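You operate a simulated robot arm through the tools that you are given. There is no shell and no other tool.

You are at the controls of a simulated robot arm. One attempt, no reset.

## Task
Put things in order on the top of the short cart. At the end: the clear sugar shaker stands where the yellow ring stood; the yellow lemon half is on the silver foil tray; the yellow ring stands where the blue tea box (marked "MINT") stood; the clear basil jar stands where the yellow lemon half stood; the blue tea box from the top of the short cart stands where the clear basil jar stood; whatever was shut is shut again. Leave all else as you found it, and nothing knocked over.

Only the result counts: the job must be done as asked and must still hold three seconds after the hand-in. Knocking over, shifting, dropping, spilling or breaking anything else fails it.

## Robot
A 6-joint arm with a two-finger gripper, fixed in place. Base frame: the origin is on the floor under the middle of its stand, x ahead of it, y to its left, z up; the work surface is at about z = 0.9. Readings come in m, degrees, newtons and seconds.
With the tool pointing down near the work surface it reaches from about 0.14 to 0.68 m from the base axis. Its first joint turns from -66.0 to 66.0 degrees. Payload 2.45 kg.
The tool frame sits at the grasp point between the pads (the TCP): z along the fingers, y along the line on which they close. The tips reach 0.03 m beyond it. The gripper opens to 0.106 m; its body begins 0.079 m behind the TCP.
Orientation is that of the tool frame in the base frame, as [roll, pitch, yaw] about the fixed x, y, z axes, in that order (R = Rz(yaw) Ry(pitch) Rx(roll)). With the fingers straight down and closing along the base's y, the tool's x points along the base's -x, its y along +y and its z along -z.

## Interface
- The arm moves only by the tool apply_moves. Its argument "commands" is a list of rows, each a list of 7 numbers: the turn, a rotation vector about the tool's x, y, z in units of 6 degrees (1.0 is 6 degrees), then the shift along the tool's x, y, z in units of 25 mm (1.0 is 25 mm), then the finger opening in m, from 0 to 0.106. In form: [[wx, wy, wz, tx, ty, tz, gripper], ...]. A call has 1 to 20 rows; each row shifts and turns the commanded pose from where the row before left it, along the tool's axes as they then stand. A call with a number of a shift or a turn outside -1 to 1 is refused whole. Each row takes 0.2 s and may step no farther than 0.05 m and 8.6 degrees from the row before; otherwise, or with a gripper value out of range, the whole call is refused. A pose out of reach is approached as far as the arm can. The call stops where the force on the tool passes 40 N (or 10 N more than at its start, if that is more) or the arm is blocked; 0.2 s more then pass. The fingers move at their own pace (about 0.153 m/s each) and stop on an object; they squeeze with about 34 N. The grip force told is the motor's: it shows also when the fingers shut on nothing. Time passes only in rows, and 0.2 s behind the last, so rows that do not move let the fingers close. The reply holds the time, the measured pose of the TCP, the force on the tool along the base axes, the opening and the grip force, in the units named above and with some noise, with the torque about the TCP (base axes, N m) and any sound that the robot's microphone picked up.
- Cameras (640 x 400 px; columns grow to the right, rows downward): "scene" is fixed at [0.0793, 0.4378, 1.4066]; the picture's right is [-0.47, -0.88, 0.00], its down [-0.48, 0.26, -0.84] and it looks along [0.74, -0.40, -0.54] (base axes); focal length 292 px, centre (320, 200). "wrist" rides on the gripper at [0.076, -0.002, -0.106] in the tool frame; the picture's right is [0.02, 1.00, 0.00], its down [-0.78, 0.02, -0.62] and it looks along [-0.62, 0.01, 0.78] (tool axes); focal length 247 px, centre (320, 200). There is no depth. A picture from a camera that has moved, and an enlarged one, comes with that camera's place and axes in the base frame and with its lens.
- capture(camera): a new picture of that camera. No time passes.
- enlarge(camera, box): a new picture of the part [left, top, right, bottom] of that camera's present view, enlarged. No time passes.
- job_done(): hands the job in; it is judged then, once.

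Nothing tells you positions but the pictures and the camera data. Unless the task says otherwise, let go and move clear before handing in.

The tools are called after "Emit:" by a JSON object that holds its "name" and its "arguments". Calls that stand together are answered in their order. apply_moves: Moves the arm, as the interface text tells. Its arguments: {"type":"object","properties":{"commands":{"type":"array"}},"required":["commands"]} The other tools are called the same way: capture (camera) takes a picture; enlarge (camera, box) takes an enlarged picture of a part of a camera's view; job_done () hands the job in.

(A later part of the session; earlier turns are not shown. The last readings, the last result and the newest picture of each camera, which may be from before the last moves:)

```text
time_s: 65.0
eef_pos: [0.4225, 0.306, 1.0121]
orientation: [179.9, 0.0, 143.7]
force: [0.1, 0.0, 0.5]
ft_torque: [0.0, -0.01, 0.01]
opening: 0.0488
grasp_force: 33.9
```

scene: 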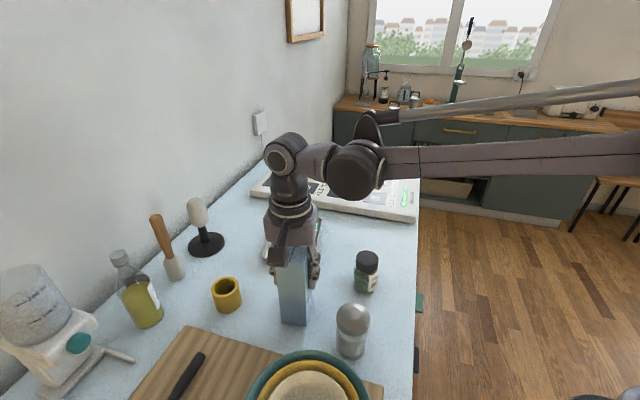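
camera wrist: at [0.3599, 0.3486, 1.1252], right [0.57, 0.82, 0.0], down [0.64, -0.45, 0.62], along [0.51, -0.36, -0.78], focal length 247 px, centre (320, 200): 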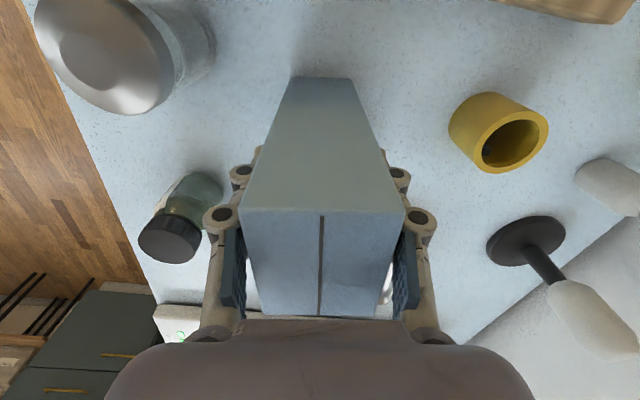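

Emit:
{"name": "apply_moves", "arguments": {"commands": [[0, 0, 0, 0, 0, 0.04, 0.03], [0, 0, 0, 0, 0, 0, 0.03]]}}

Emit:
{"name": "enlarge", "arguments": {"camera": "scene", "box": [240, 230, 360, 350]}}

```text
time_s: 65.6
eef_pos: [0.4219, 0.3054, 1.0118]
orientation: [179.9, 0.0, 143.8]
force: [3.2, 0.6, 25.8]
ft_torque: [0.0, -0.17, 0.01]
opening: 0.049
grasp_force: 33.9
```

```text
3.33 times, centred on (300, 290) of scene
camera zoom: at [0.079, 0.4376, 1.4066], right [-0.47, -0.88, 0.0], down [-0.48, 0.26, -0.84], along [0.74, -0.4, -0.54], focal length 974 px, centre (387, -100)
```

zoom: 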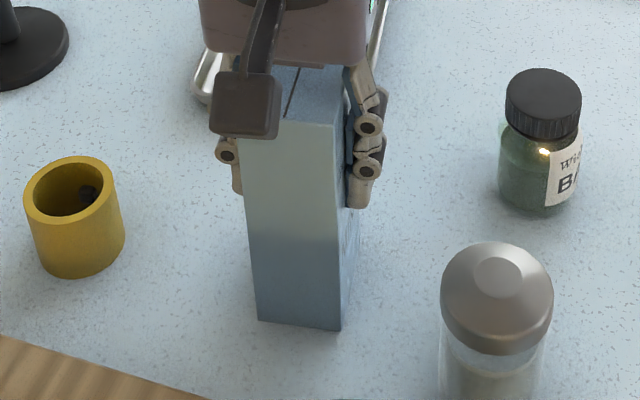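

The box stands on the table (26 N). I ease off slightly, open the fingers, and rise straight up.

Emit:
{"name": "apply_moves", "arguments": {"commands": [[0, 0, 0, 0, 0, -0.03, 0.03], [0, 0, 0, 0, 0, 0, 0.055], [0, 0, 0, 0, 0, 0, 0.07], [0, 0, 0, 0, 0, 0, 0.085], [0, 0, 0, 0, 0, -0.4, 0.085], [0, 0, 0, 0, 0, -0.8, 0.085], [0, 0, 0, 0, 0, -1, 0.085], [0, 0, 0, 0, 0, -1, 0.085], [0, 0, 0, 0, 0, -1, 0.085], [0, 0, 0, 0, 0, -0.8, 0.085]]}}

Emit:
{"name": "capture", "arguments": {"camera": "scene"}}

Emit:
{"name": "capture", "arguments": {"camera": "wrist"}}

```text
time_s: 67.8
eef_pos: [0.42, 0.303, 1.1377]
orientation: [-179.8, 0.0, 143.7]
force: [1.0, -0.1, -0.6]
ft_torque: [-0.02, 0.01, 0.0]
opening: 0.085
grasp_force: 0.0
```

```text
taken
```

scene: 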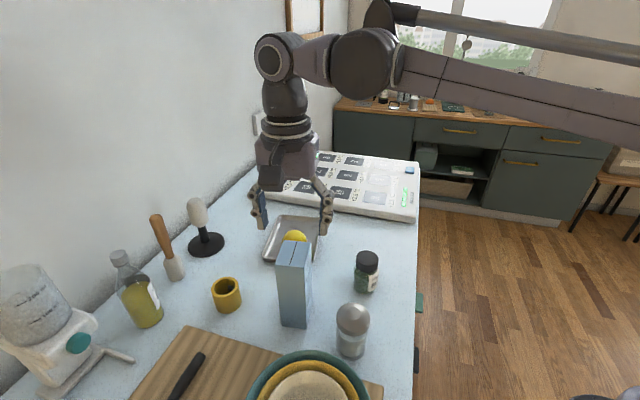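

```text
taken
camera wrist: at [0.3582, 0.3472, 1.2436], right [0.57, 0.82, 0.0], down [0.64, -0.45, 0.62], along [0.51, -0.36, -0.78], focal length 247 px, centre (320, 200)
```

wrist: 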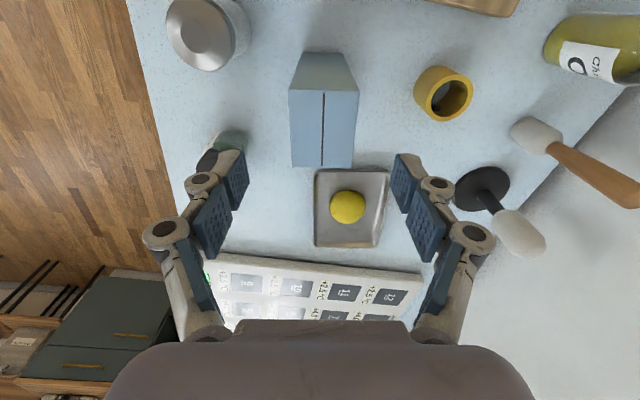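

The tea box stands on the basil spot. Now I look into the ring for the dark spot before grasping it.

Emit:
{"name": "enlarge", "arguments": {"camera": "wrist", "box": [400, 50, 490, 140]}}

Emit:
{"name": "enlarge", "arguments": {"camera": "scene", "box": [205, 265, 250, 315]}}

```text
4.44 times, centred on (445, 95) of wrist
camera zoom: at [0.3582, 0.3472, 1.2436], right [0.57, 0.82, 0.0], down [0.64, -0.45, 0.62], along [0.51, -0.36, -0.78], focal length 1098 px, centre (-236, 667)
```

zoom: 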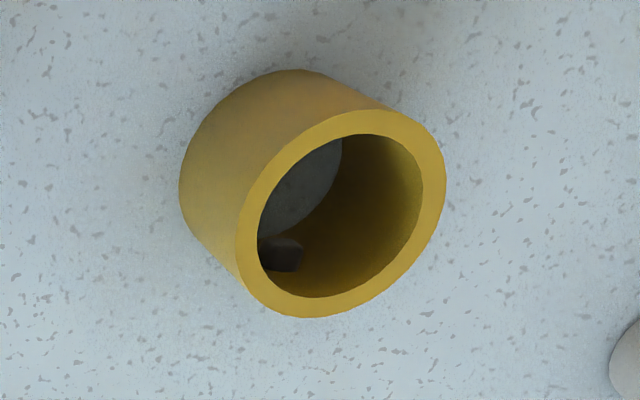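

```text
8.00 times, centred on (228, 290) of scene
camera zoom: at [0.0792, 0.4378, 1.4066], right [-0.47, -0.88, 0.0], down [-0.48, 0.26, -0.84], along [0.74, -0.4, -0.54], focal length 2336 px, centre (1060, -520)
```

zoom: 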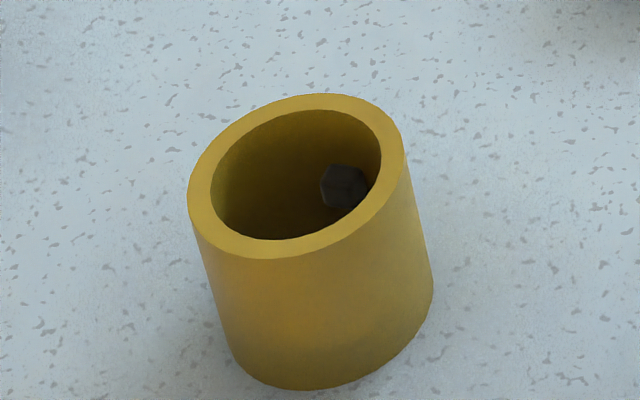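

Emit:
{"name": "enlarge", "arguments": {"camera": "scene", "box": [218, 275, 238, 295]}}

Emit:
{"name": "enlarge", "arguments": {"camera": "wrist", "box": [428, 75, 468, 115]}}

```text
16.00 times, centred on (228, 285) of scene
camera zoom: at [0.0792, 0.4378, 1.4066], right [-0.47, -0.88, 0.0], down [-0.48, 0.26, -0.84], along [0.74, -0.4, -0.54], focal length 4673 px, centre (1792, -1160)
```

zoom: 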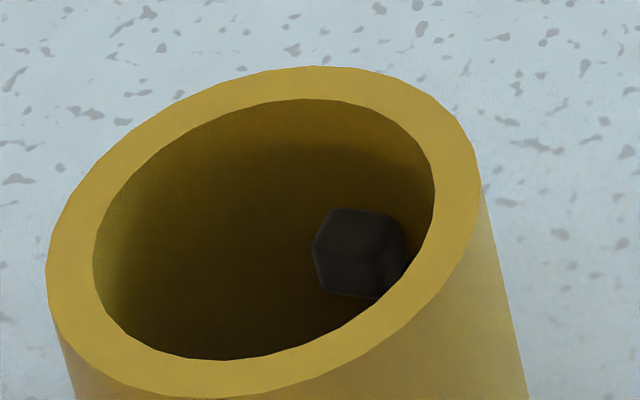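

```text
10.00 times, centred on (448, 95) of wrist
camera zoom: at [0.3582, 0.3472, 1.2436], right [0.57, 0.82, 0.0], down [0.64, -0.45, 0.62], along [0.51, -0.36, -0.78], focal length 2470 px, centre (-960, 1250)
```

zoom: 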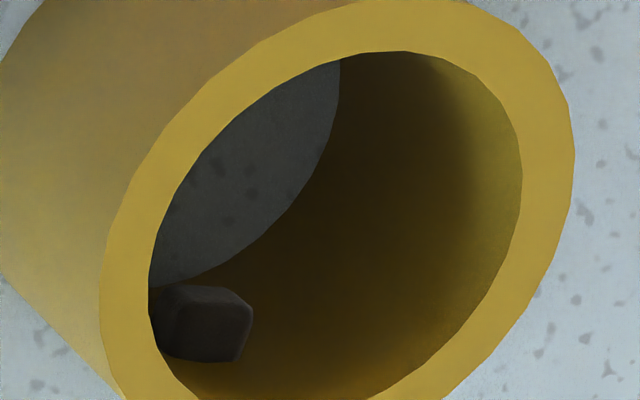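

The dark spot is a small block fixed to the ring's inner wall, so it will travel with the ring. I turn the gripper back to close along y, then go around the box's far side at a safe height.

Emit:
{"name": "apply_moves", "arguments": {"commands": [[0, 0, -1, 0, 0, 0, 0.085], [0, 0, -1, 0, 0, 0, 0.085], [0, 0, -1, 0, 0, 0, 0.085], [0, 0, -1, 0, 0, 0, 0.085], [0, 0, -1, 0, 0, 0, 0.085], [0, 0, -1, 0, 0, 0, 0.085], [0, 0, -0.05, 0, 0, 0, 0.085]]}}

Emit:
{"name": "capture", "arguments": {"camera": "wrist"}}

```text
time_s: 69.4
eef_pos: [0.4201, 0.3052, 1.1365]
orientation: [-180.0, -0.1, -179.9]
force: [0.3, -0.3, -0.2]
ft_torque: [0.02, -0.04, -0.03]
opening: 0.0853
grasp_force: 0.0
```

```text
taken
camera wrist: at [0.3444, 0.3035, 1.2438], right [-0.02, 1.0, 0.0], down [0.78, 0.02, 0.62], along [0.62, 0.01, -0.78], focal length 247 px, centre (320, 200)
```

wrist: 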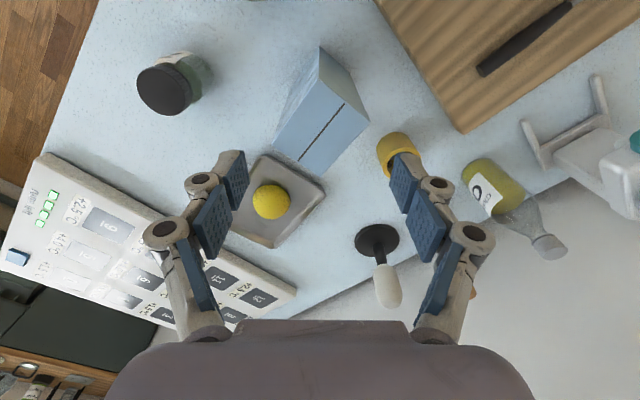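

Now to the side of the box at y = 0.45 and down, keeping the reach in check.

Emit:
{"name": "apply_moves", "arguments": {"commands": [[0, 0, 0, 0, 0.996, 0.296, 0.085], [0, 0, 0, 0, 0.996, 0.296, 0.085], [0, 0, 0, 0, 0.996, 0.296, 0.085], [0, 0, 0, 0, 0.996, 0.296, 0.085], [0, 0, 0, 0, 0.996, 0.296, 0.085], [0, 0, 0, 0, 0.4, 1, 0.085], [0, 0, 0, 0, 0.4, 1, 0.085], [0, 0, 0, 0, 0, 0.6, 0.085]]}}

Emit:
{"name": "capture", "arguments": {"camera": "wrist"}}

Emit:
{"name": "capture", "arguments": {"camera": "scene"}}

```text
time_s: 71.2
eef_pos: [0.4215, 0.4512, 1.0372]
orientation: [180.0, 0.0, -180.0]
force: [0.5, -0.1, -0.8]
ft_torque: [0.0, -0.01, 0.0]
opening: 0.0848
grasp_force: 0.1
```

```text
taken
camera wrist: at [0.3441, 0.4491, 1.1425], right [-0.02, 1.0, 0.0], down [0.78, 0.02, 0.62], along [0.62, 0.01, -0.78], focal length 247 px, centre (320, 200)
```

wrist: 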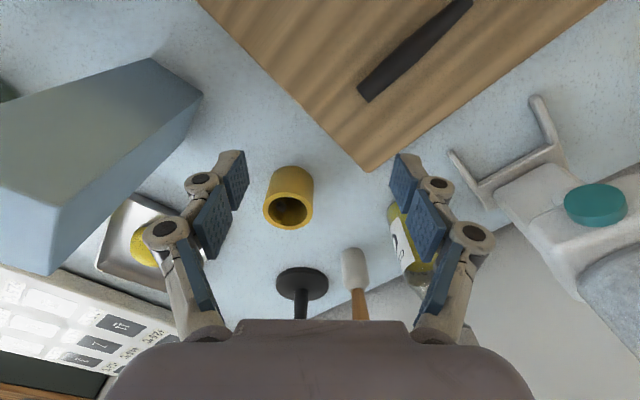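

```text
taken
```

scene: 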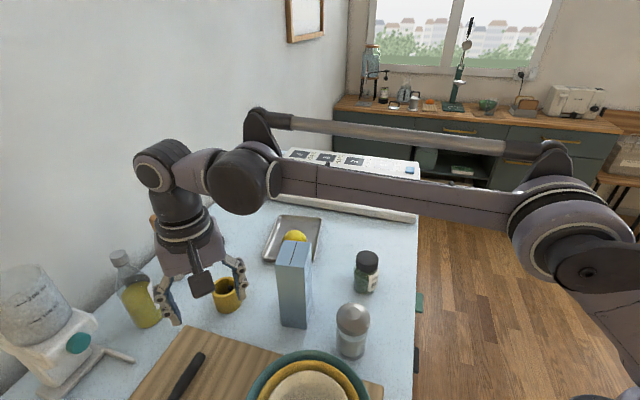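

Emit:
{"name": "enlarge", "arguments": {"camera": "wrist", "box": [245, 150, 335, 240]}}

```text
4.44 times, centred on (290, 195) of wrist
camera zoom: at [0.3441, 0.4491, 1.1425], right [-0.02, 1.0, 0.0], down [0.78, 0.02, 0.62], along [0.62, 0.01, -0.78], focal length 1098 px, centre (453, 222)
```

zoom: 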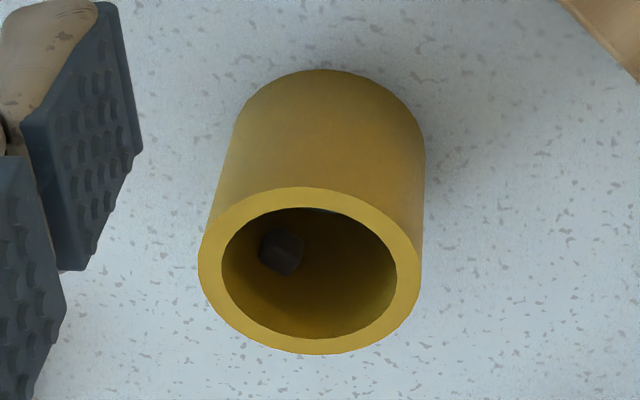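

The ring centre is at about (0.515, 0.418). I move over it at z = 0.99, staying inside reach.

Emit:
{"name": "apply_moves", "arguments": {"commands": [[0, 0, 0, -0.5, -0.2, 0.6, 0.085], [0, 0, 0, -0.8, -0.3, 0.6, 0.085], [0, 0, 0, -0.9, -0.3, 0.5, 0.085], [0, 0, 0, -0.9, -0.3, 0.1, 0.085], [0, 0, 0, -0.69, -0.23, 0, 0.085], [0, 0, 0, 0, 0, 0, 0.085]]}}

Emit:
{"name": "capture", "arguments": {"camera": "wrist"}}

Emit:
{"name": "capture", "arguments": {"camera": "scene"}}

```text
time_s: 72.6
eef_pos: [0.517, 0.418, 0.9913]
orientation: [-179.9, 0.0, 180.0]
force: [0.9, 0.4, 0.2]
ft_torque: [0.03, 0.01, -0.05]
opening: 0.085
grasp_force: 0.1
```

```text
taken
camera wrist: at [0.4407, 0.4154, 1.097], right [-0.02, 1.0, 0.0], down [0.78, 0.02, 0.62], along [0.62, 0.01, -0.78], focal length 247 px, centre (320, 200)
```

wrist: 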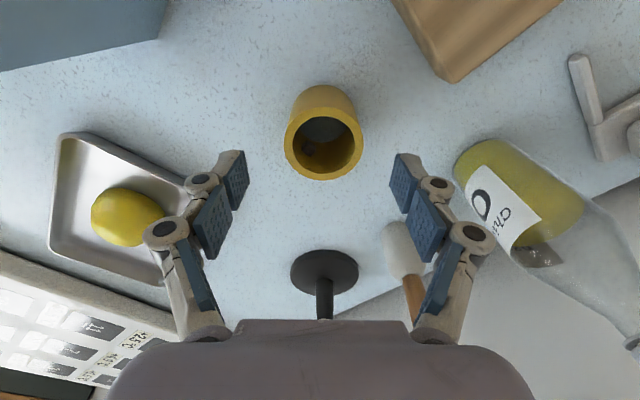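

```text
taken
```

scene: 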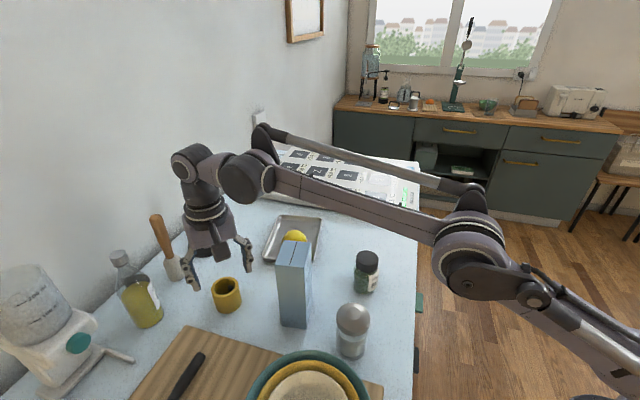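

The ring is a few millimetres nearer to the base than the TCP. I correct, descend, and check before closing.

Emit:
{"name": "apply_moves", "arguments": {"commands": [[0, 0, 0, 0.12, 0.06, 0.3, 0.085], [0, 0, 0, 0, 0, 0.7, 0.085], [0, 0, 0, 0, 0, 0.7, 0.085], [0, 0, 0, 0, 0, 0.3, 0.085], [0, 0, 0, 0, 0, 0, 0.085]]}}

Emit:
{"name": "capture", "arguments": {"camera": "wrist"}}

Emit:
{"name": "enlarge", "arguments": {"camera": "scene", "box": [130, 200, 320, 340]}}

```text
time_s: 73.8
eef_pos: [0.5129, 0.4182, 0.9397]
orientation: [180.0, 0.1, 180.0]
force: [0.0, 0.1, -0.3]
ft_torque: [-0.02, -0.01, -0.07]
opening: 0.0848
grasp_force: 0.0
```

```text
taken
camera wrist: at [0.4368, 0.4162, 1.0473], right [-0.02, 1.0, 0.0], down [0.78, 0.02, 0.62], along [0.62, 0.01, -0.78], focal length 247 px, centre (320, 200)
```

wrist: 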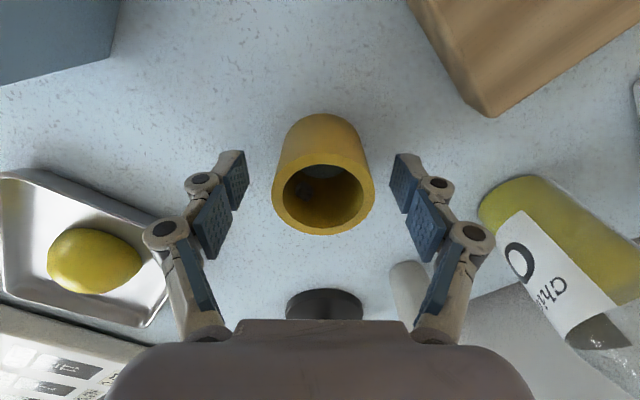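

```text
2.86 times, centred on (225, 270) of scene
camera zoom: at [0.0793, 0.4378, 1.4066], right [-0.47, -0.88, 0.0], down [-0.48, 0.26, -0.84], along [0.74, -0.4, -0.54], focal length 834 px, centre (591, 0)
```

zoom: 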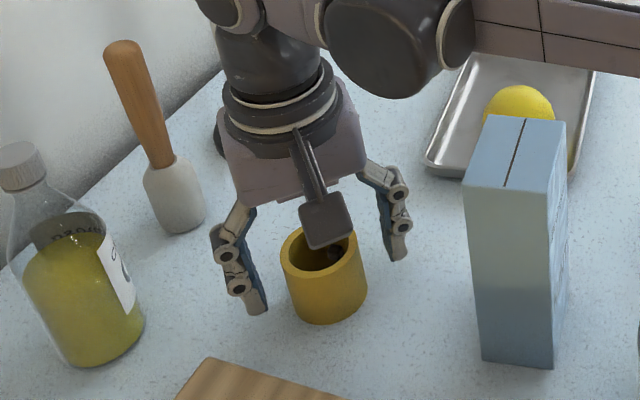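

The ring is aligned between the fingers. I close on it.

Emit:
{"name": "apply_moves", "arguments": {"commands": [[0, 0, 0, 0, 0, 0, 0.06], [0, 0, 0, 0, 0, 0, 0.035], [0, 0, 0, 0, 0, 0, 0.035], [0, 0, 0, 0, 0, 0, 0.035]]}}

Emit:
{"name": "capture", "arguments": {"camera": "wrist"}}

```text
time_s: 74.8
eef_pos: [0.5132, 0.418, 0.94]
orientation: [-180.0, -0.1, -179.9]
force: [-0.1, -0.1, 1.1]
ft_torque: [-0.01, 0.0, 0.01]
opening: 0.0495
grasp_force: 34.1
```

```text
taken
camera wrist: at [0.4367, 0.4162, 1.0475], right [-0.02, 1.0, 0.0], down [0.78, 0.02, 0.62], along [0.62, 0.01, -0.78], focal length 247 px, centre (320, 200)
```

wrist: 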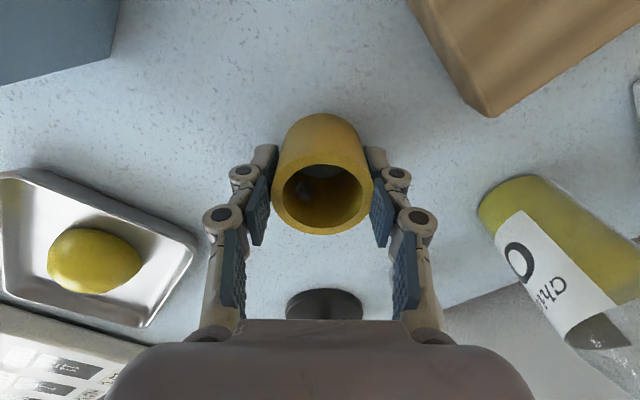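

The ring is held (49.5 mm). I lift it gently and check.

Emit:
{"name": "apply_moves", "arguments": {"commands": [[0, 0, 0, 0, 0, -0.3, 0.035], [0, 0, 0, 0, 0, -0.6, 0.035], [0, 0, 0, 0, 0, -0.6, 0.035], [0, 0, 0, 0, 0, 0, 0.035]]}}

Emit:
{"name": "capture", "arguments": {"camera": "scene"}}

Emit:
{"name": "enlarge", "arguments": {"camera": "scene", "box": [130, 200, 320, 340]}}

```text
time_s: 75.8
eef_pos: [0.5136, 0.4186, 0.9783]
orientation: [179.9, 0.0, 180.0]
force: [0.1, -0.5, -0.1]
ft_torque: [-0.01, 0.03, -0.02]
opening: 0.0494
grasp_force: 33.6
```

```text
taken
```

scene: 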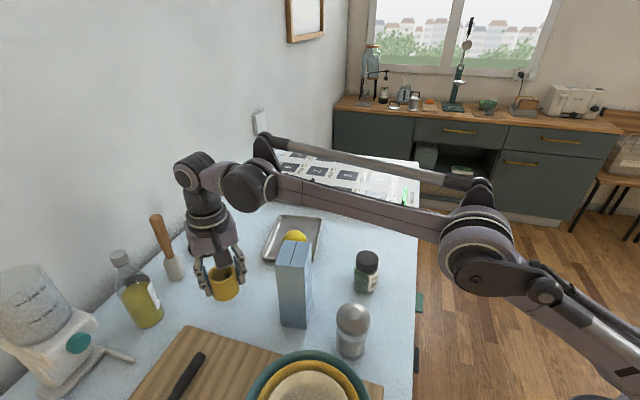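

```text
2.86 times, centred on (225, 270) of scene
camera zoom: at [0.0793, 0.4378, 1.4066], right [-0.47, -0.88, 0.0], down [-0.48, 0.26, -0.84], along [0.74, -0.4, -0.54], focal length 834 px, centre (591, 0)
```

zoom: 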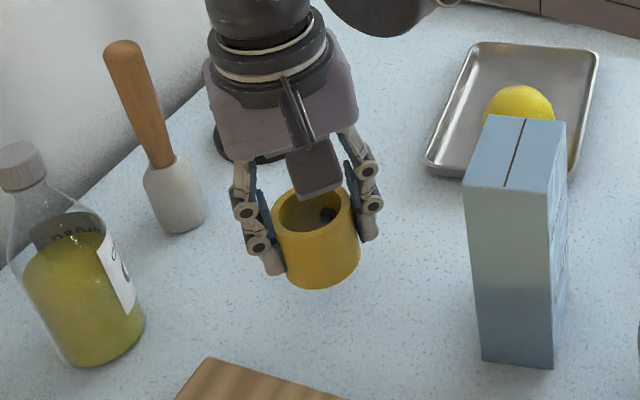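

The ring came up with its inner block and nothing was left behind. I carry it past the tea box at height toward the tea box's old spot (0.5295, 0.007).

Emit:
{"name": "apply_moves", "arguments": {"commands": [[0, 0, 0, -0.1, -0.8, -0.2, 0.035], [0, 0, 0, -0.1, -0.9, -0.6, 0.035], [0, 0, 0, -0.05, -0.9, -0.9, 0.035], [0, 0, 0, -0.05, -0.9, -0.9, 0.035], [0, 0, 0, -0.05, -0.95, -0.2, 0.035], [0, 0, 0, -0.05, -0.95, 0, 0.035], [0, 0, 0, -0.05, -0.95, 0, 0.035], [0, 0, 0, -0.05, -0.95, 0, 0.035], [0, 0, 0, -0.05, -0.95, 0, 0.035]]}}

Emit:
{"name": "capture", "arguments": {"camera": "scene"}}

```text
time_s: 77.8
eef_pos: [0.5257, 0.2129, 1.046]
orientation: [-180.0, 0.0, -180.0]
force: [-0.5, -0.6, -0.2]
ft_torque: [-0.01, 0.01, 0.0]
opening: 0.0495
grasp_force: 34.2
```

```text
taken
```

scene: 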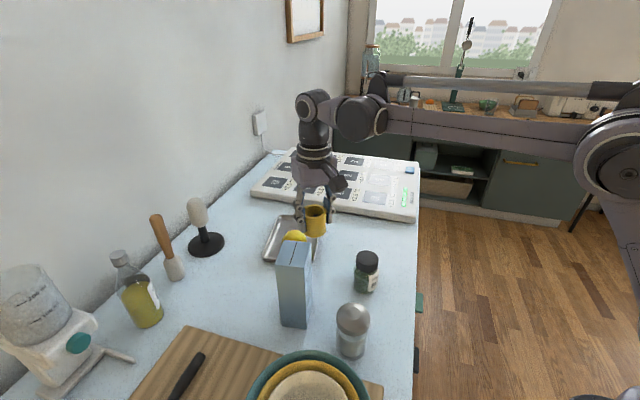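

Clear so far. I continue to the old tea box spot and start to lower.

Emit:
{"name": "apply_moves", "arguments": {"commands": [[0, 0, 0, -0.025, -0.913, 0, 0.035], [0, 0, 0, -0.025, -0.913, 0, 0.035], [0, 0, 0, -0.025, -0.913, 0, 0.035], [0, 0, 0, -0.025, -0.913, 0, 0.035], [0, 0, 0, -0.025, -0.913, 0, 0.035], [0, 0, 0, -0.025, -0.913, 0, 0.035], [0, 0, 0, -0.025, -0.913, 0, 0.035], [0, 0, 0, -0.025, -0.913, 0, 0.035], [0, 0, 0, -0.025, -0.913, 0, 0.035], [0, 0, 0, 0, 0, 0.9, 0.035], [0, 0, 0, 0, 0, 0.9, 0.035], [0, 0, 0, 0, 0, 0.9, 0.035], [0, 0, 0, 0, 0, 0.7, 0.035], [0, 0, 0, 0, 0, 0, 0.035]]}}

Emit:
{"name": "capture", "arguments": {"camera": "scene"}}

Emit:
{"name": "capture", "arguments": {"camera": "wrist"}}

```text
time_s: 80.8
eef_pos: [0.5313, 0.0068, 0.961]
orientation: [180.0, 0.1, -180.0]
force: [0.2, -0.6, -0.4]
ft_torque: [0.0, 0.01, 0.02]
opening: 0.0495
grasp_force: 34.0
```

```text
taken
```

scene: 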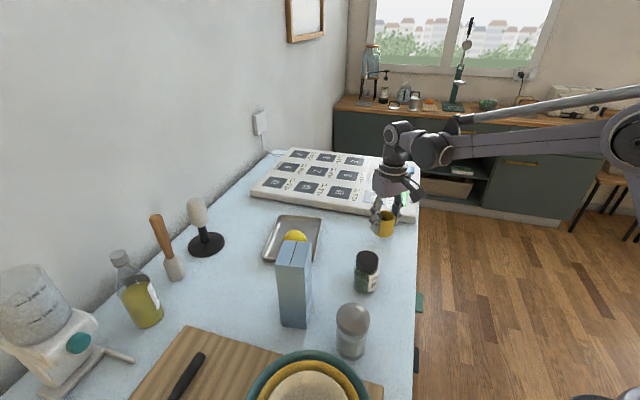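

```text
taken
camera wrist: at [0.4544, 0.0053, 1.0678], right [-0.02, 1.0, 0.0], down [0.78, 0.02, 0.62], along [0.62, 0.01, -0.78], focal length 247 px, centre (320, 200)
```

wrist: 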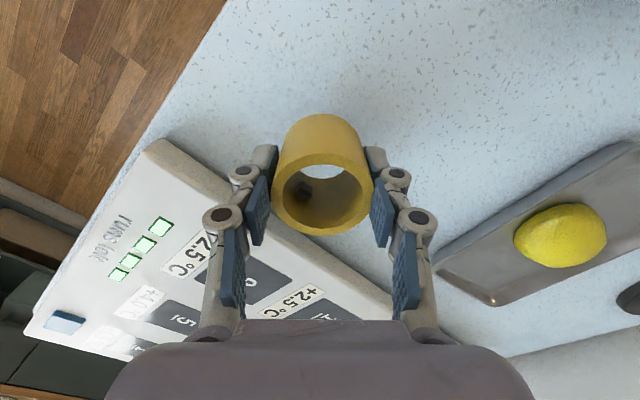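

The ring is over the old tea box spot, clear of the panel by about 3 cm. I lower it in fine steps.

Emit:
{"name": "apply_moves", "arguments": {"commands": [[0, 0, 0, 0, 0, 0.4, 0.035], [0, 0, 0, 0, 0, 0.3, 0.035], [0, 0, 0, 0, 0, 0, 0.035]]}}

Emit:
{"name": "apply_moves", "arguments": {"commands": [[0, 0, 0, 0, 0, 0.06, 0.035], [0, 0, 0, 0, 0, 0, 0.035]]}}

Emit:
{"name": "apply_moves", "arguments": {"commands": [[0, 0, 0, 0, 0, 0.05, 0.035], [0, 0, 0, 0, 0, 0, 0.035]]}}

Emit:
{"name": "enlarge", "arguments": {"camera": "scene", "box": [340, 170, 430, 260]}}

```text
time_s: 81.6
eef_pos: [0.5312, 0.0083, 0.9455]
orientation: [180.0, 0.0, -180.0]
force: [0.1, -0.1, 0.1]
ft_torque: [0.02, 0.01, 0.01]
opening: 0.0493
grasp_force: 34.1
```

```text
time_s: 82.2
eef_pos: [0.5306, 0.0071, 0.9434]
orientation: [-179.9, -0.1, -180.0]
force: [0.6, 0.1, 0.1]
ft_torque: [0.0, -0.02, 0.01]
opening: 0.0494
grasp_force: 33.8
```

```text
time_s: 82.8
eef_pos: [0.5327, 0.0076, 0.9435]
orientation: [-180.0, 0.0, 179.9]
force: [-0.5, -0.4, -1.2]
ft_torque: [-0.02, 0.0, 0.01]
opening: 0.0492
grasp_force: 33.5
```

```text
4.44 times, centred on (385, 215) of scene
camera zoom: at [0.0793, 0.4378, 1.4066], right [-0.47, -0.88, 0.0], down [-0.48, 0.26, -0.84], along [0.74, -0.4, -0.54], focal length 1298 px, centre (31, 133)
```

zoom: 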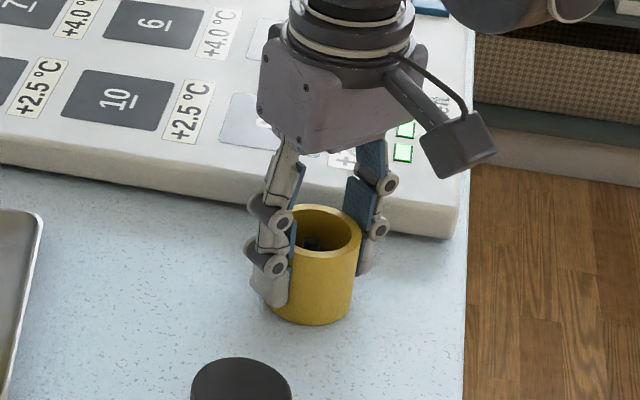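

Close to the table now; two more fine steps.

Emit:
{"name": "apply_moves", "arguments": {"commands": [[0, 0, 0, 0, 0, 0.04, 0.035], [0, 0, 0, 0, 0, 0, 0.035]]}}

Emit:
{"name": "apply_moves", "arguments": {"commands": [[0, 0, 0, 0, 0, 0.04, 0.035], [0, 0, 0, 0, 0, 0, 0.035]]}}

```text
time_s: 83.4
eef_pos: [0.5317, 0.0078, 0.9405]
orientation: [180.0, 0.0, -180.0]
force: [-0.2, -0.5, -0.5]
ft_torque: [0.01, 0.0, 0.0]
opening: 0.0493
grasp_force: 34.4
```

```text
time_s: 84.0
eef_pos: [0.5319, 0.0073, 0.941]
orientation: [180.0, 0.0, 180.0]
force: [-0.5, -1.5, 14.1]
ft_torque: [-0.11, -0.03, -0.02]
opening: 0.0495
grasp_force: 34.0
```

The ring touches the table (14 N). I release and rise straight up.

Emit:
{"name": "apply_moves", "arguments": {"commands": [[0, 0, 0, 0, 0, -0.02, 0.05], [0, 0, 0, 0, 0, 0, 0.065], [0, 0, 0, 0, 0, 0, 0.08], [0, 0, 0, 0, 0, -0.5, 0.08], [0, 0, 0, 0, 0, -1, 0.08], [0, 0, 0, 0, 0, -1, 0.08], [0, 0, 0, 0, 0, -1, 0.08], [0, 0, 0, 0, 0, -1, 0.08]]}}

Emit:
{"name": "capture", "arguments": {"camera": "scene"}}

Emit:
{"name": "capture", "arguments": {"camera": "wrist"}}

```text
time_s: 85.8
eef_pos: [0.5314, 0.0062, 1.0536]
orientation: [-180.0, 0.0, -180.0]
force: [0.3, 0.1, 0.0]
ft_torque: [0.0, 0.0, 0.01]
opening: 0.0799
grasp_force: 0.0
```

```text
taken
```

scene: 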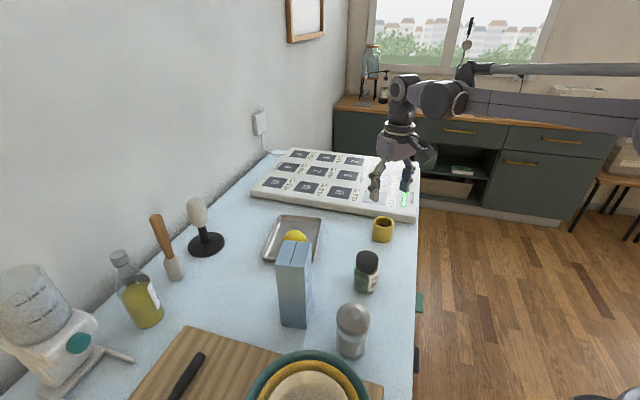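

```text
taken
camera wrist: at [0.455, 0.0037, 1.1598], right [-0.02, 1.0, 0.0], down [0.78, 0.02, 0.62], along [0.62, 0.01, -0.78], focal length 247 px, centre (320, 200)
```

wrist: 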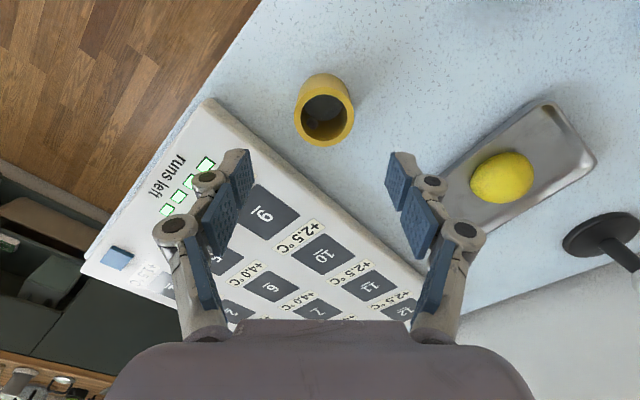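

The ring stands where the tea box was. Next I go to view the sugar shaker and the bowls beside it.

Emit:
{"name": "apply_moves", "arguments": {"commands": [[0, 0, 0, 0.8, 0.6, -0.8, 0.106], [0, 0, 0, 1, 0.72, -0.8, 0.106], [0, 0, 0, 1, 0.72, -0.8, 0.106], [0, 0, 0, 1, 0.72, -0.8, 0.106], [0, 0, 0, 1, 0.72, -0.8, 0.106], [0, 0, 0, 1, 0.72, -0.8, 0.106], [0, 0, 0, 1, 0.72, -0.8, 0.106], [0, 0, 0, 1, 0.72, 0, 0.106], [0, 0, 0, 1, 0.72, 0, 0.106], [0, 0, 0, 1, 0.72, 0, 0.106]]}}

Emit:
{"name": "capture", "arguments": {"camera": "scene"}}

Emit:
{"name": "capture", "arguments": {"camera": "wrist"}}

```text
time_s: 88.0
eef_pos: [0.2856, 0.1838, 1.1951]
orientation: [179.9, 0.0, 180.0]
force: [-0.3, -0.8, 0.9]
ft_torque: [-0.02, -0.01, 0.02]
opening: 0.1062
grasp_force: 0.1
```

```text
taken
```

scene: 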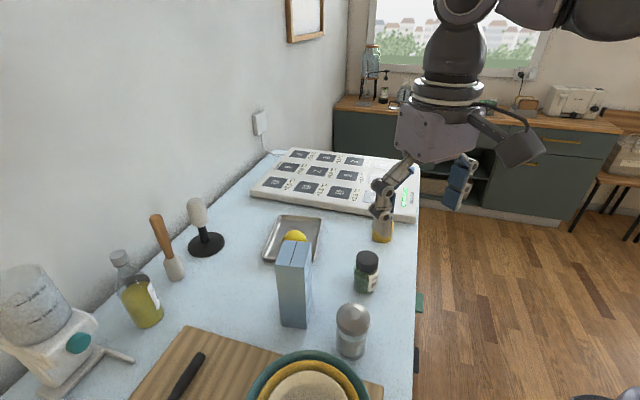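

```text
taken
camera wrist: at [0.2102, 0.1827, 1.3001], right [-0.02, 1.0, 0.0], down [0.78, 0.02, 0.62], along [0.62, 0.01, -0.78], focal length 247 px, centre (320, 200)
```

wrist: 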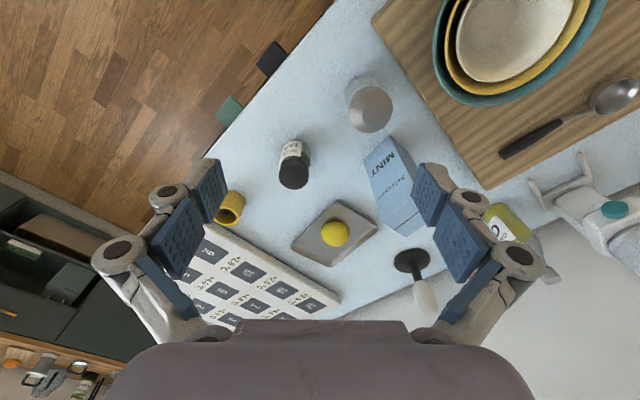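

Emit:
{"name": "enlarge", "arguments": {"camera": "wrist", "box": [330, 60, 420, 150]}}

Emit:
{"name": "enlarge", "arguments": {"camera": "scene", "box": [320, 290, 390, 370]}}

Emit:
{"name": "enlarge", "arguments": {"camera": "wrist", "box": [200, 170, 280, 240]}}

```text
4.44 times, centred on (375, 105) of wrist
camera zoom: at [0.2102, 0.1827, 1.3001], right [-0.02, 1.0, 0.0], down [0.78, 0.02, 0.62], along [0.62, 0.01, -0.78], focal length 1098 px, centre (76, 622)
```

zoom: 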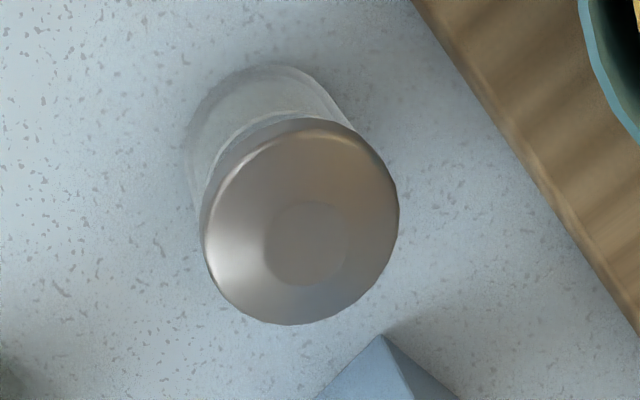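

```text
5.00 times, centred on (355, 330) of scene
camera zoom: at [0.0793, 0.4378, 1.4066], right [-0.47, -0.88, 0.0], down [-0.48, 0.26, -0.84], along [0.74, -0.4, -0.54], focal length 1460 px, centre (145, -450)
```

zoom: 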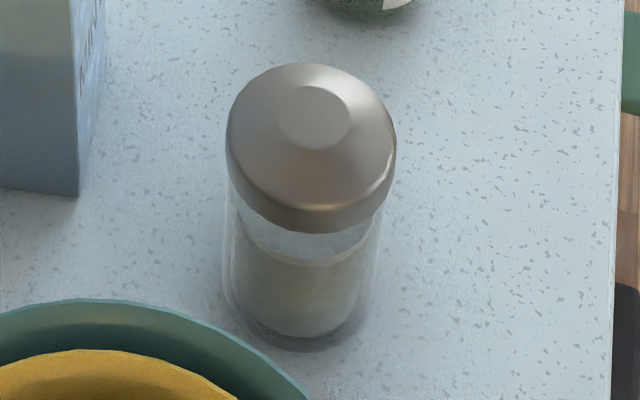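

```text
5.71 times, centred on (240, 205) of wrist
camera zoom: at [0.2102, 0.1827, 1.3001], right [-0.02, 1.0, 0.0], down [0.78, 0.02, 0.62], along [0.62, 0.01, -0.78], focal length 1411 px, centre (777, 171)
```

zoom: 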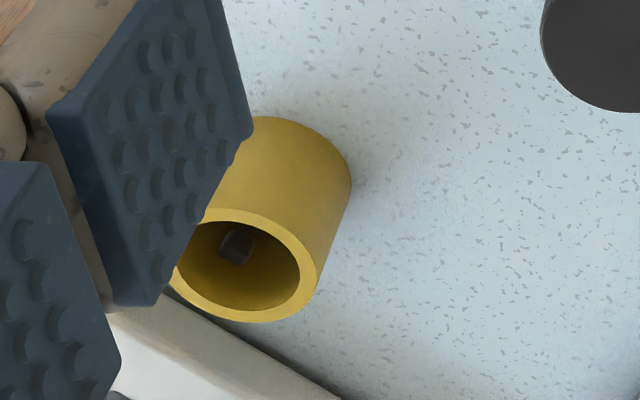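

The shaker is at (0.3137, 0.2473) with the bowls on one side and the tea box on the other. I turn the gripper 20° so the fingers go between both, then come down above it.

Emit:
{"name": "apply_moves", "arguments": {"commands": [[0, 0, 0.833, 0, 0, 0, 0.08], [0, 0, 0.833, 0, 0, 0, 0.08], [0, 0, 0.833, 0, 0, 0, 0.08], [0, 0, 0.833, 0, 0, 0, 0.08], [0, 0, 0, 0, 0, 0, 0.08]]}}

Emit:
{"name": "capture", "arguments": {"camera": "wrist"}}

```text
time_s: 89.2
eef_pos: [0.2863, 0.1842, 1.1943]
orientation: [-180.0, 0.0, 159.9]
force: [0.8, -0.3, -1.1]
ft_torque: [-0.01, 0.04, 0.01]
opening: 0.0798
grasp_force: 0.1
```

```text
taken
camera wrist: at [0.2142, 0.2087, 1.3004], right [0.32, 0.95, 0.0], down [0.74, -0.25, 0.62], along [0.59, -0.2, -0.78], focal length 247 px, centre (320, 200)
```

wrist: 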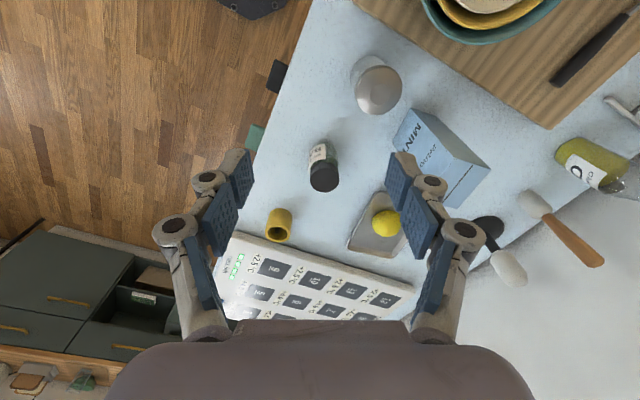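

Now over the shaker, lowering to just above its cap.

Emit:
{"name": "apply_moves", "arguments": {"commands": [[0, 0, 0, -0.043, 0.683, 0.6, 0.08], [0, 0, 0, -0.043, 0.683, 0.9, 0.08], [0, 0, 0, -0.043, 0.683, 0.9, 0.08], [0, 0, 0, -0.043, 0.683, 0.9, 0.08], [0, 0, 0, 0, 0, 0.9, 0.08], [0, 0, 0, 0, 0, 0.9, 0.08], [0, 0, 0, 0, 0, 0, 0.08]]}}

Emit:
{"name": "capture", "arguments": {"camera": "wrist"}}

Emit:
{"name": "capture", "arguments": {"camera": "scene"}}

```text
time_s: 90.8
eef_pos: [0.3138, 0.2473, 1.0657]
orientation: [-180.0, 0.0, 160.0]
force: [0.1, 0.6, 0.6]
ft_torque: [0.01, -0.01, 0.02]
opening: 0.08
grasp_force: 0.1
```

```text
taken
camera wrist: at [0.2419, 0.2723, 1.1717], right [0.32, 0.95, 0.0], down [0.74, -0.25, 0.62], along [0.59, -0.2, -0.78], focal length 247 px, centre (320, 200)
```

wrist: 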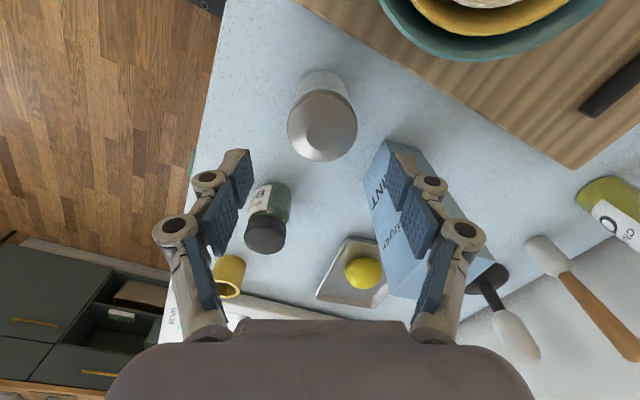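

```text
taken
```

scene: 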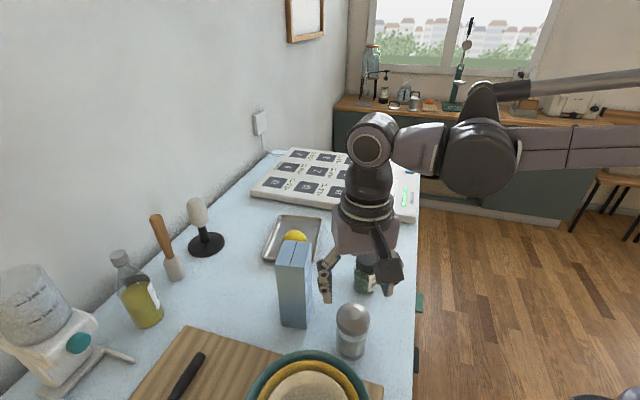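

The shaker is centred within 3 mm and the fingers have clearance to the tea box and bowls. I correct and descend partway, then check.

Emit:
{"name": "apply_moves", "arguments": {"commands": [[0, 0, 0, 0.1, 0.05, 0.4, 0.08], [0, 0, 0, 0, 0, 0.8, 0.08], [0, 0, 0, 0, 0, 0.8, 0.08], [0, 0, 0, 0, 0, 0.8, 0.08], [0, 0, 0, 0, 0, 0, 0.08]]}}

Emit:
{"name": "capture", "arguments": {"camera": "wrist"}}

Emit:
{"name": "enlarge", "arguments": {"camera": "scene", "box": [250, 180, 430, 370]}}

```text
time_s: 92.0
eef_pos: [0.3134, 0.2489, 0.9957]
orientation: [179.9, 0.0, 160.0]
force: [0.3, -0.1, 0.5]
ft_torque: [-0.01, 0.0, 0.01]
opening: 0.08
grasp_force: 0.1
```

```text
taken
camera wrist: at [0.2409, 0.2734, 1.1021], right [0.32, 0.95, 0.0], down [0.74, -0.25, 0.62], along [0.59, -0.2, -0.78], focal length 247 px, centre (320, 200)
```

wrist: 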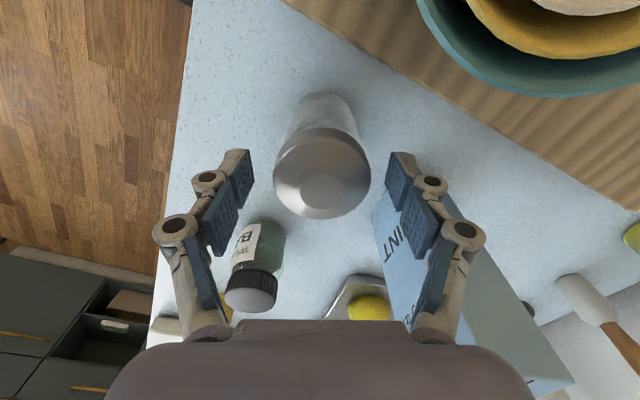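

```text
2.11 times, centred on (340, 275) of scene
camera zoom: at [0.0793, 0.4378, 1.4066], right [-0.47, -0.88, 0.0], down [-0.48, 0.26, -0.84], along [0.74, -0.4, -0.54], focal length 615 px, centre (278, 42)
```

zoom: 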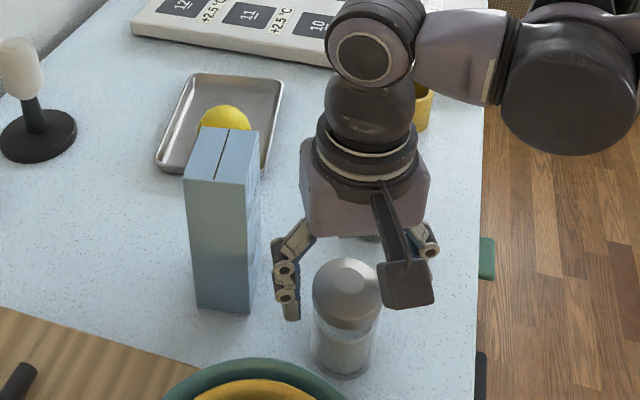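

The fingers straddle the shaker with clearance to the tea box. I go down to grip height and check again.

Emit:
{"name": "apply_moves", "arguments": {"commands": [[0, 0, 0, 0, 0, 0.7, 0.08], [0, 0, 0, 0, 0, 0.7, 0.08], [0, 0, 0, 0, 0, 0.7, 0.08], [0, 0, 0, 0, 0, 0, 0.08]]}}

Emit:
{"name": "capture", "arguments": {"camera": "wrist"}}

Emit:
{"name": "enlarge", "arguments": {"camera": "scene", "box": [250, 180, 430, 370]}}

```text
time_s: 93.0
eef_pos: [0.3127, 0.2495, 0.9439]
orientation: [179.9, 0.0, 160.1]
force: [-0.4, -0.2, -0.1]
ft_torque: [-0.05, 0.02, 0.0]
opening: 0.0798
grasp_force: 0.0
```

```text
taken
camera wrist: at [0.2401, 0.2732, 1.0501], right [0.32, 0.95, 0.0], down [0.74, -0.25, 0.62], along [0.59, -0.2, -0.78], focal length 247 px, centre (320, 200)
```

wrist: 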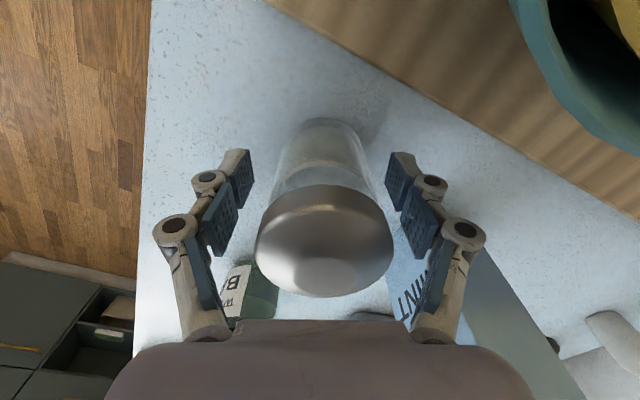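

```text
2.11 times, centred on (340, 275) of scene
camera zoom: at [0.0793, 0.4378, 1.4066], right [-0.47, -0.88, 0.0], down [-0.48, 0.26, -0.84], along [0.74, -0.4, -0.54], focal length 615 px, centre (278, 42)
```

zoom: 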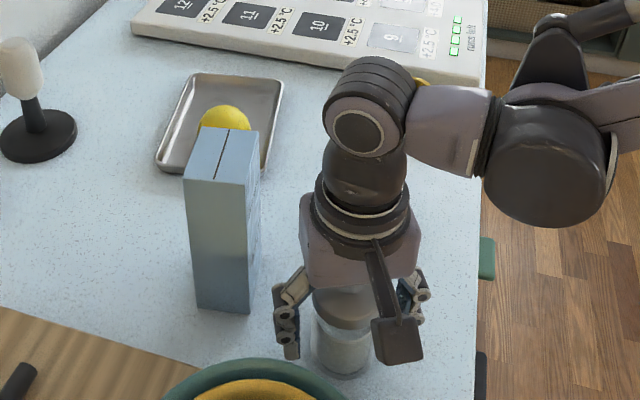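

The shaker is centred between the fingers. I close on it.

Emit:
{"name": "apply_moves", "arguments": {"commands": [[0, 0, 0, 0, 0, 0, 0.06], [0, 0, 0, 0, 0, 0, 0.035], [0, 0, 0, 0, 0, 0, 0.035], [0, 0, 0, 0, 0, 0, 0.035]]}}

Emit:
{"name": "capture", "arguments": {"camera": "wrist"}}

Emit:
{"name": "enlarge", "arguments": {"camera": "scene", "box": [250, 180, 430, 370]}}

```text
time_s: 94.0
eef_pos: [0.3128, 0.2477, 0.9444]
orientation: [179.9, 0.0, 160.0]
force: [0.2, -0.4, 4.3]
ft_torque: [0.0, -0.08, 0.01]
opening: 0.0528
grasp_force: 34.0
```

```text
taken
camera wrist: at [0.2401, 0.2732, 1.0504], right [0.32, 0.95, 0.0], down [0.74, -0.25, 0.62], along [0.59, -0.2, -0.78], focal length 247 px, centre (320, 200)
```

wrist: 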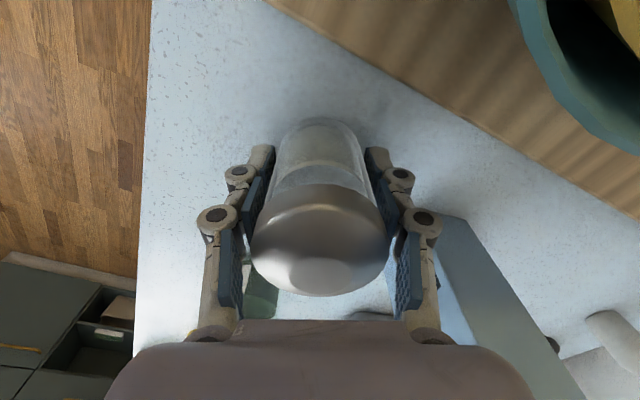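

```text
2.11 times, centred on (340, 275) of scene
camera zoom: at [0.0792, 0.4378, 1.4066], right [-0.47, -0.88, 0.0], down [-0.48, 0.26, -0.84], along [0.74, -0.4, -0.54], focal length 615 px, centre (278, 42)
```

zoom: 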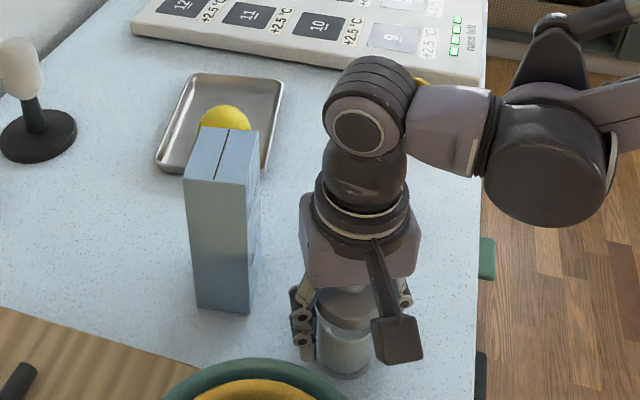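

The shaker is held at 53 mm. I lift it straight up high enough to clear the tea box, and check.

Emit:
{"name": "apply_moves", "arguments": {"commands": [[0, 0, 0, 0, 0, -0.3, 0.035], [0, 0, 0, 0, 0, -0.7, 0.035], [0, 0, 0, 0, 0, -0.9, 0.035], [0, 0, 0, 0, 0, -0.9, 0.035], [0, 0, 0, 0, 0, -0.9, 0.035], [0, 0, 0, 0, 0, -0.9, 0.035], [0, 0, 0, 0, 0, -0.9, 0.035], [0, 0, 0, 0, 0, -0.9, 0.035], [0, 0, 0, 0, 0, -0.9, 0.035], [0, 0, 0, 0, 0, 0, 0.035]]}}

Emit:
{"name": "capture", "arguments": {"camera": "scene"}}

Emit:
{"name": "capture", "arguments": {"camera": "wrist"}}

```text
time_s: 96.2
eef_pos: [0.3134, 0.2495, 1.1263]
orientation: [-180.0, 0.0, 160.0]
force: [-0.4, -0.3, -1.1]
ft_torque: [0.0, 0.0, 0.02]
opening: 0.0532
grasp_force: 34.1
```

```text
taken
```

scene: 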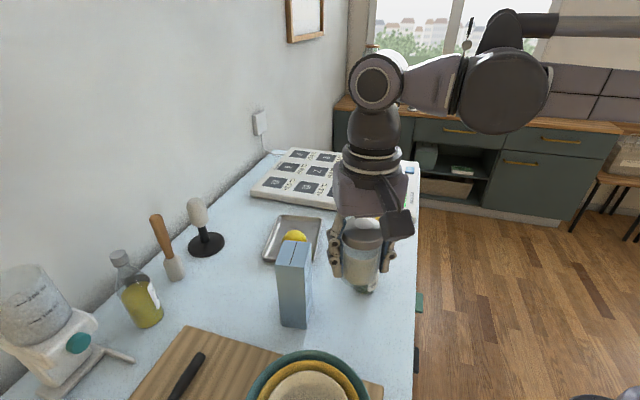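

```text
taken
camera wrist: at [0.2406, 0.2733, 1.2323], right [0.32, 0.95, 0.0], down [0.74, -0.25, 0.62], along [0.59, -0.2, -0.78], focal length 247 px, centre (320, 200)
```

wrist: 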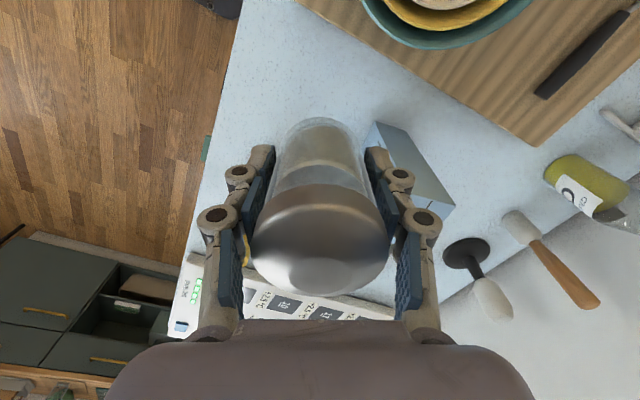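

The shaker is up, its bottom about 2 cm above the tea box top. I carry it past the box on its +y side, then begin lowering beyond it.

Emit:
{"name": "apply_moves", "arguments": {"commands": [[0, 0, 0, 0.3, 0.6, -0.4, 0.035], [0, 0, 0, 0, 0.9, 0, 0.035], [0, 0, 0, -0.1, 0.9, 0, 0.035], [0, 0, 0, -0.2, 0.9, 0, 0.035], [0, 0, 0, -0.3, 0.9, 0, 0.035], [0, 0, 0, -0.3, 0.9, 0, 0.035]]}}

Emit:
{"name": "capture", "arguments": {"camera": "scene"}}

Emit:
{"name": "capture", "arguments": {"camera": "wrist"}}

```text
time_s: 97.6
eef_pos: [0.3692, 0.3631, 1.1358]
orientation: [-180.0, 0.0, 160.0]
force: [0.0, 0.7, -3.1]
ft_torque: [0.0, 0.01, 0.01]
opening: 0.0527
grasp_force: 33.1
```

```text
taken
```

scene: 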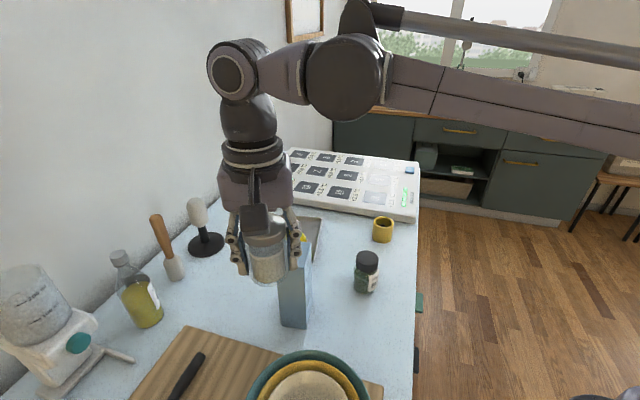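

```text
taken
camera wrist: at [0.2964, 0.3881, 1.242], right [0.32, 0.95, 0.0], down [0.74, -0.25, 0.62], along [0.59, -0.2, -0.78], focal length 247 px, centre (320, 200)
```

wrist: 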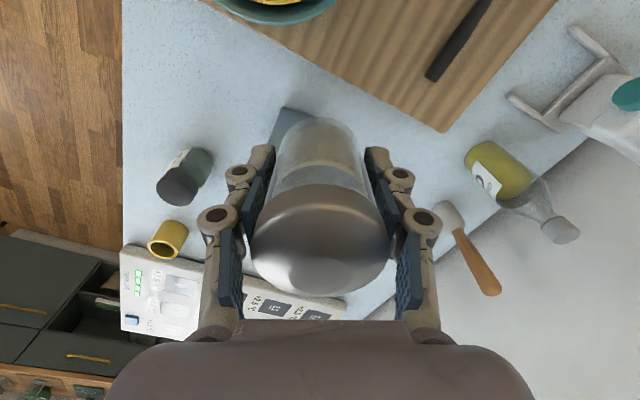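

Emit:
{"name": "apply_moves", "arguments": {"commands": [[0, 0, 0, -0.22, 0.89, 0, 0.035], [0, 0, 0, -0.22, 0.89, 0.3, 0.035], [0, 0, 0, -0.22, 0.89, 0.9, 0.035], [0, 0, 0, -0.22, 0.89, 1, 0.035], [0, 0, 0, -0.1, 0.2, 1, 0.035], [0, 0, 0, -0.1, 0.1, 1, 0.035], [0, 0, 0, -0.1, 0.1, 0.8, 0.035]]}}

Emit:
{"name": "capture", "arguments": {"camera": "scene"}}

Emit:
{"name": "capture", "arguments": {"camera": "wrist"}}

```text
time_s: 99.2
eef_pos: [0.4336, 0.4454, 1.0096]
orientation: [-179.9, 0.0, 159.9]
force: [1.2, -0.8, -2.1]
ft_torque: [-0.01, -0.01, -0.02]
opening: 0.0528
grasp_force: 34.2
```

```text
taken
```

scene: 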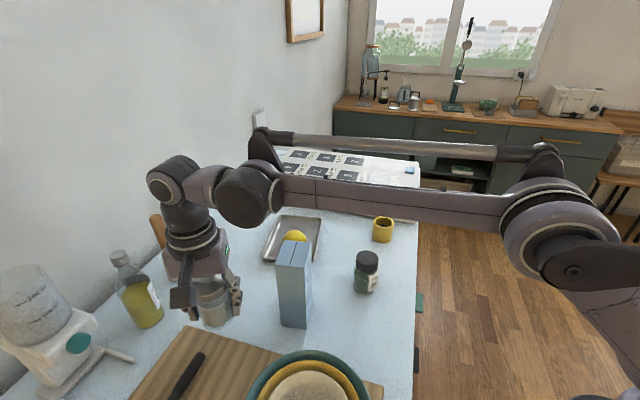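

```text
taken
camera wrist: at [0.36, 0.4696, 1.1166], right [0.32, 0.95, 0.0], down [0.74, -0.25, 0.62], along [0.59, -0.2, -0.78], focal length 247 px, centre (320, 200)
```

wrist: 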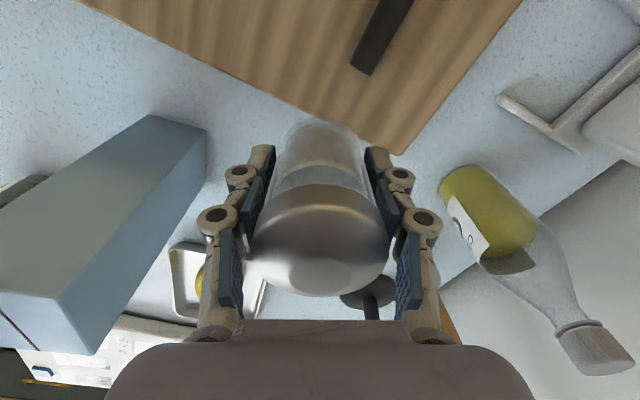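

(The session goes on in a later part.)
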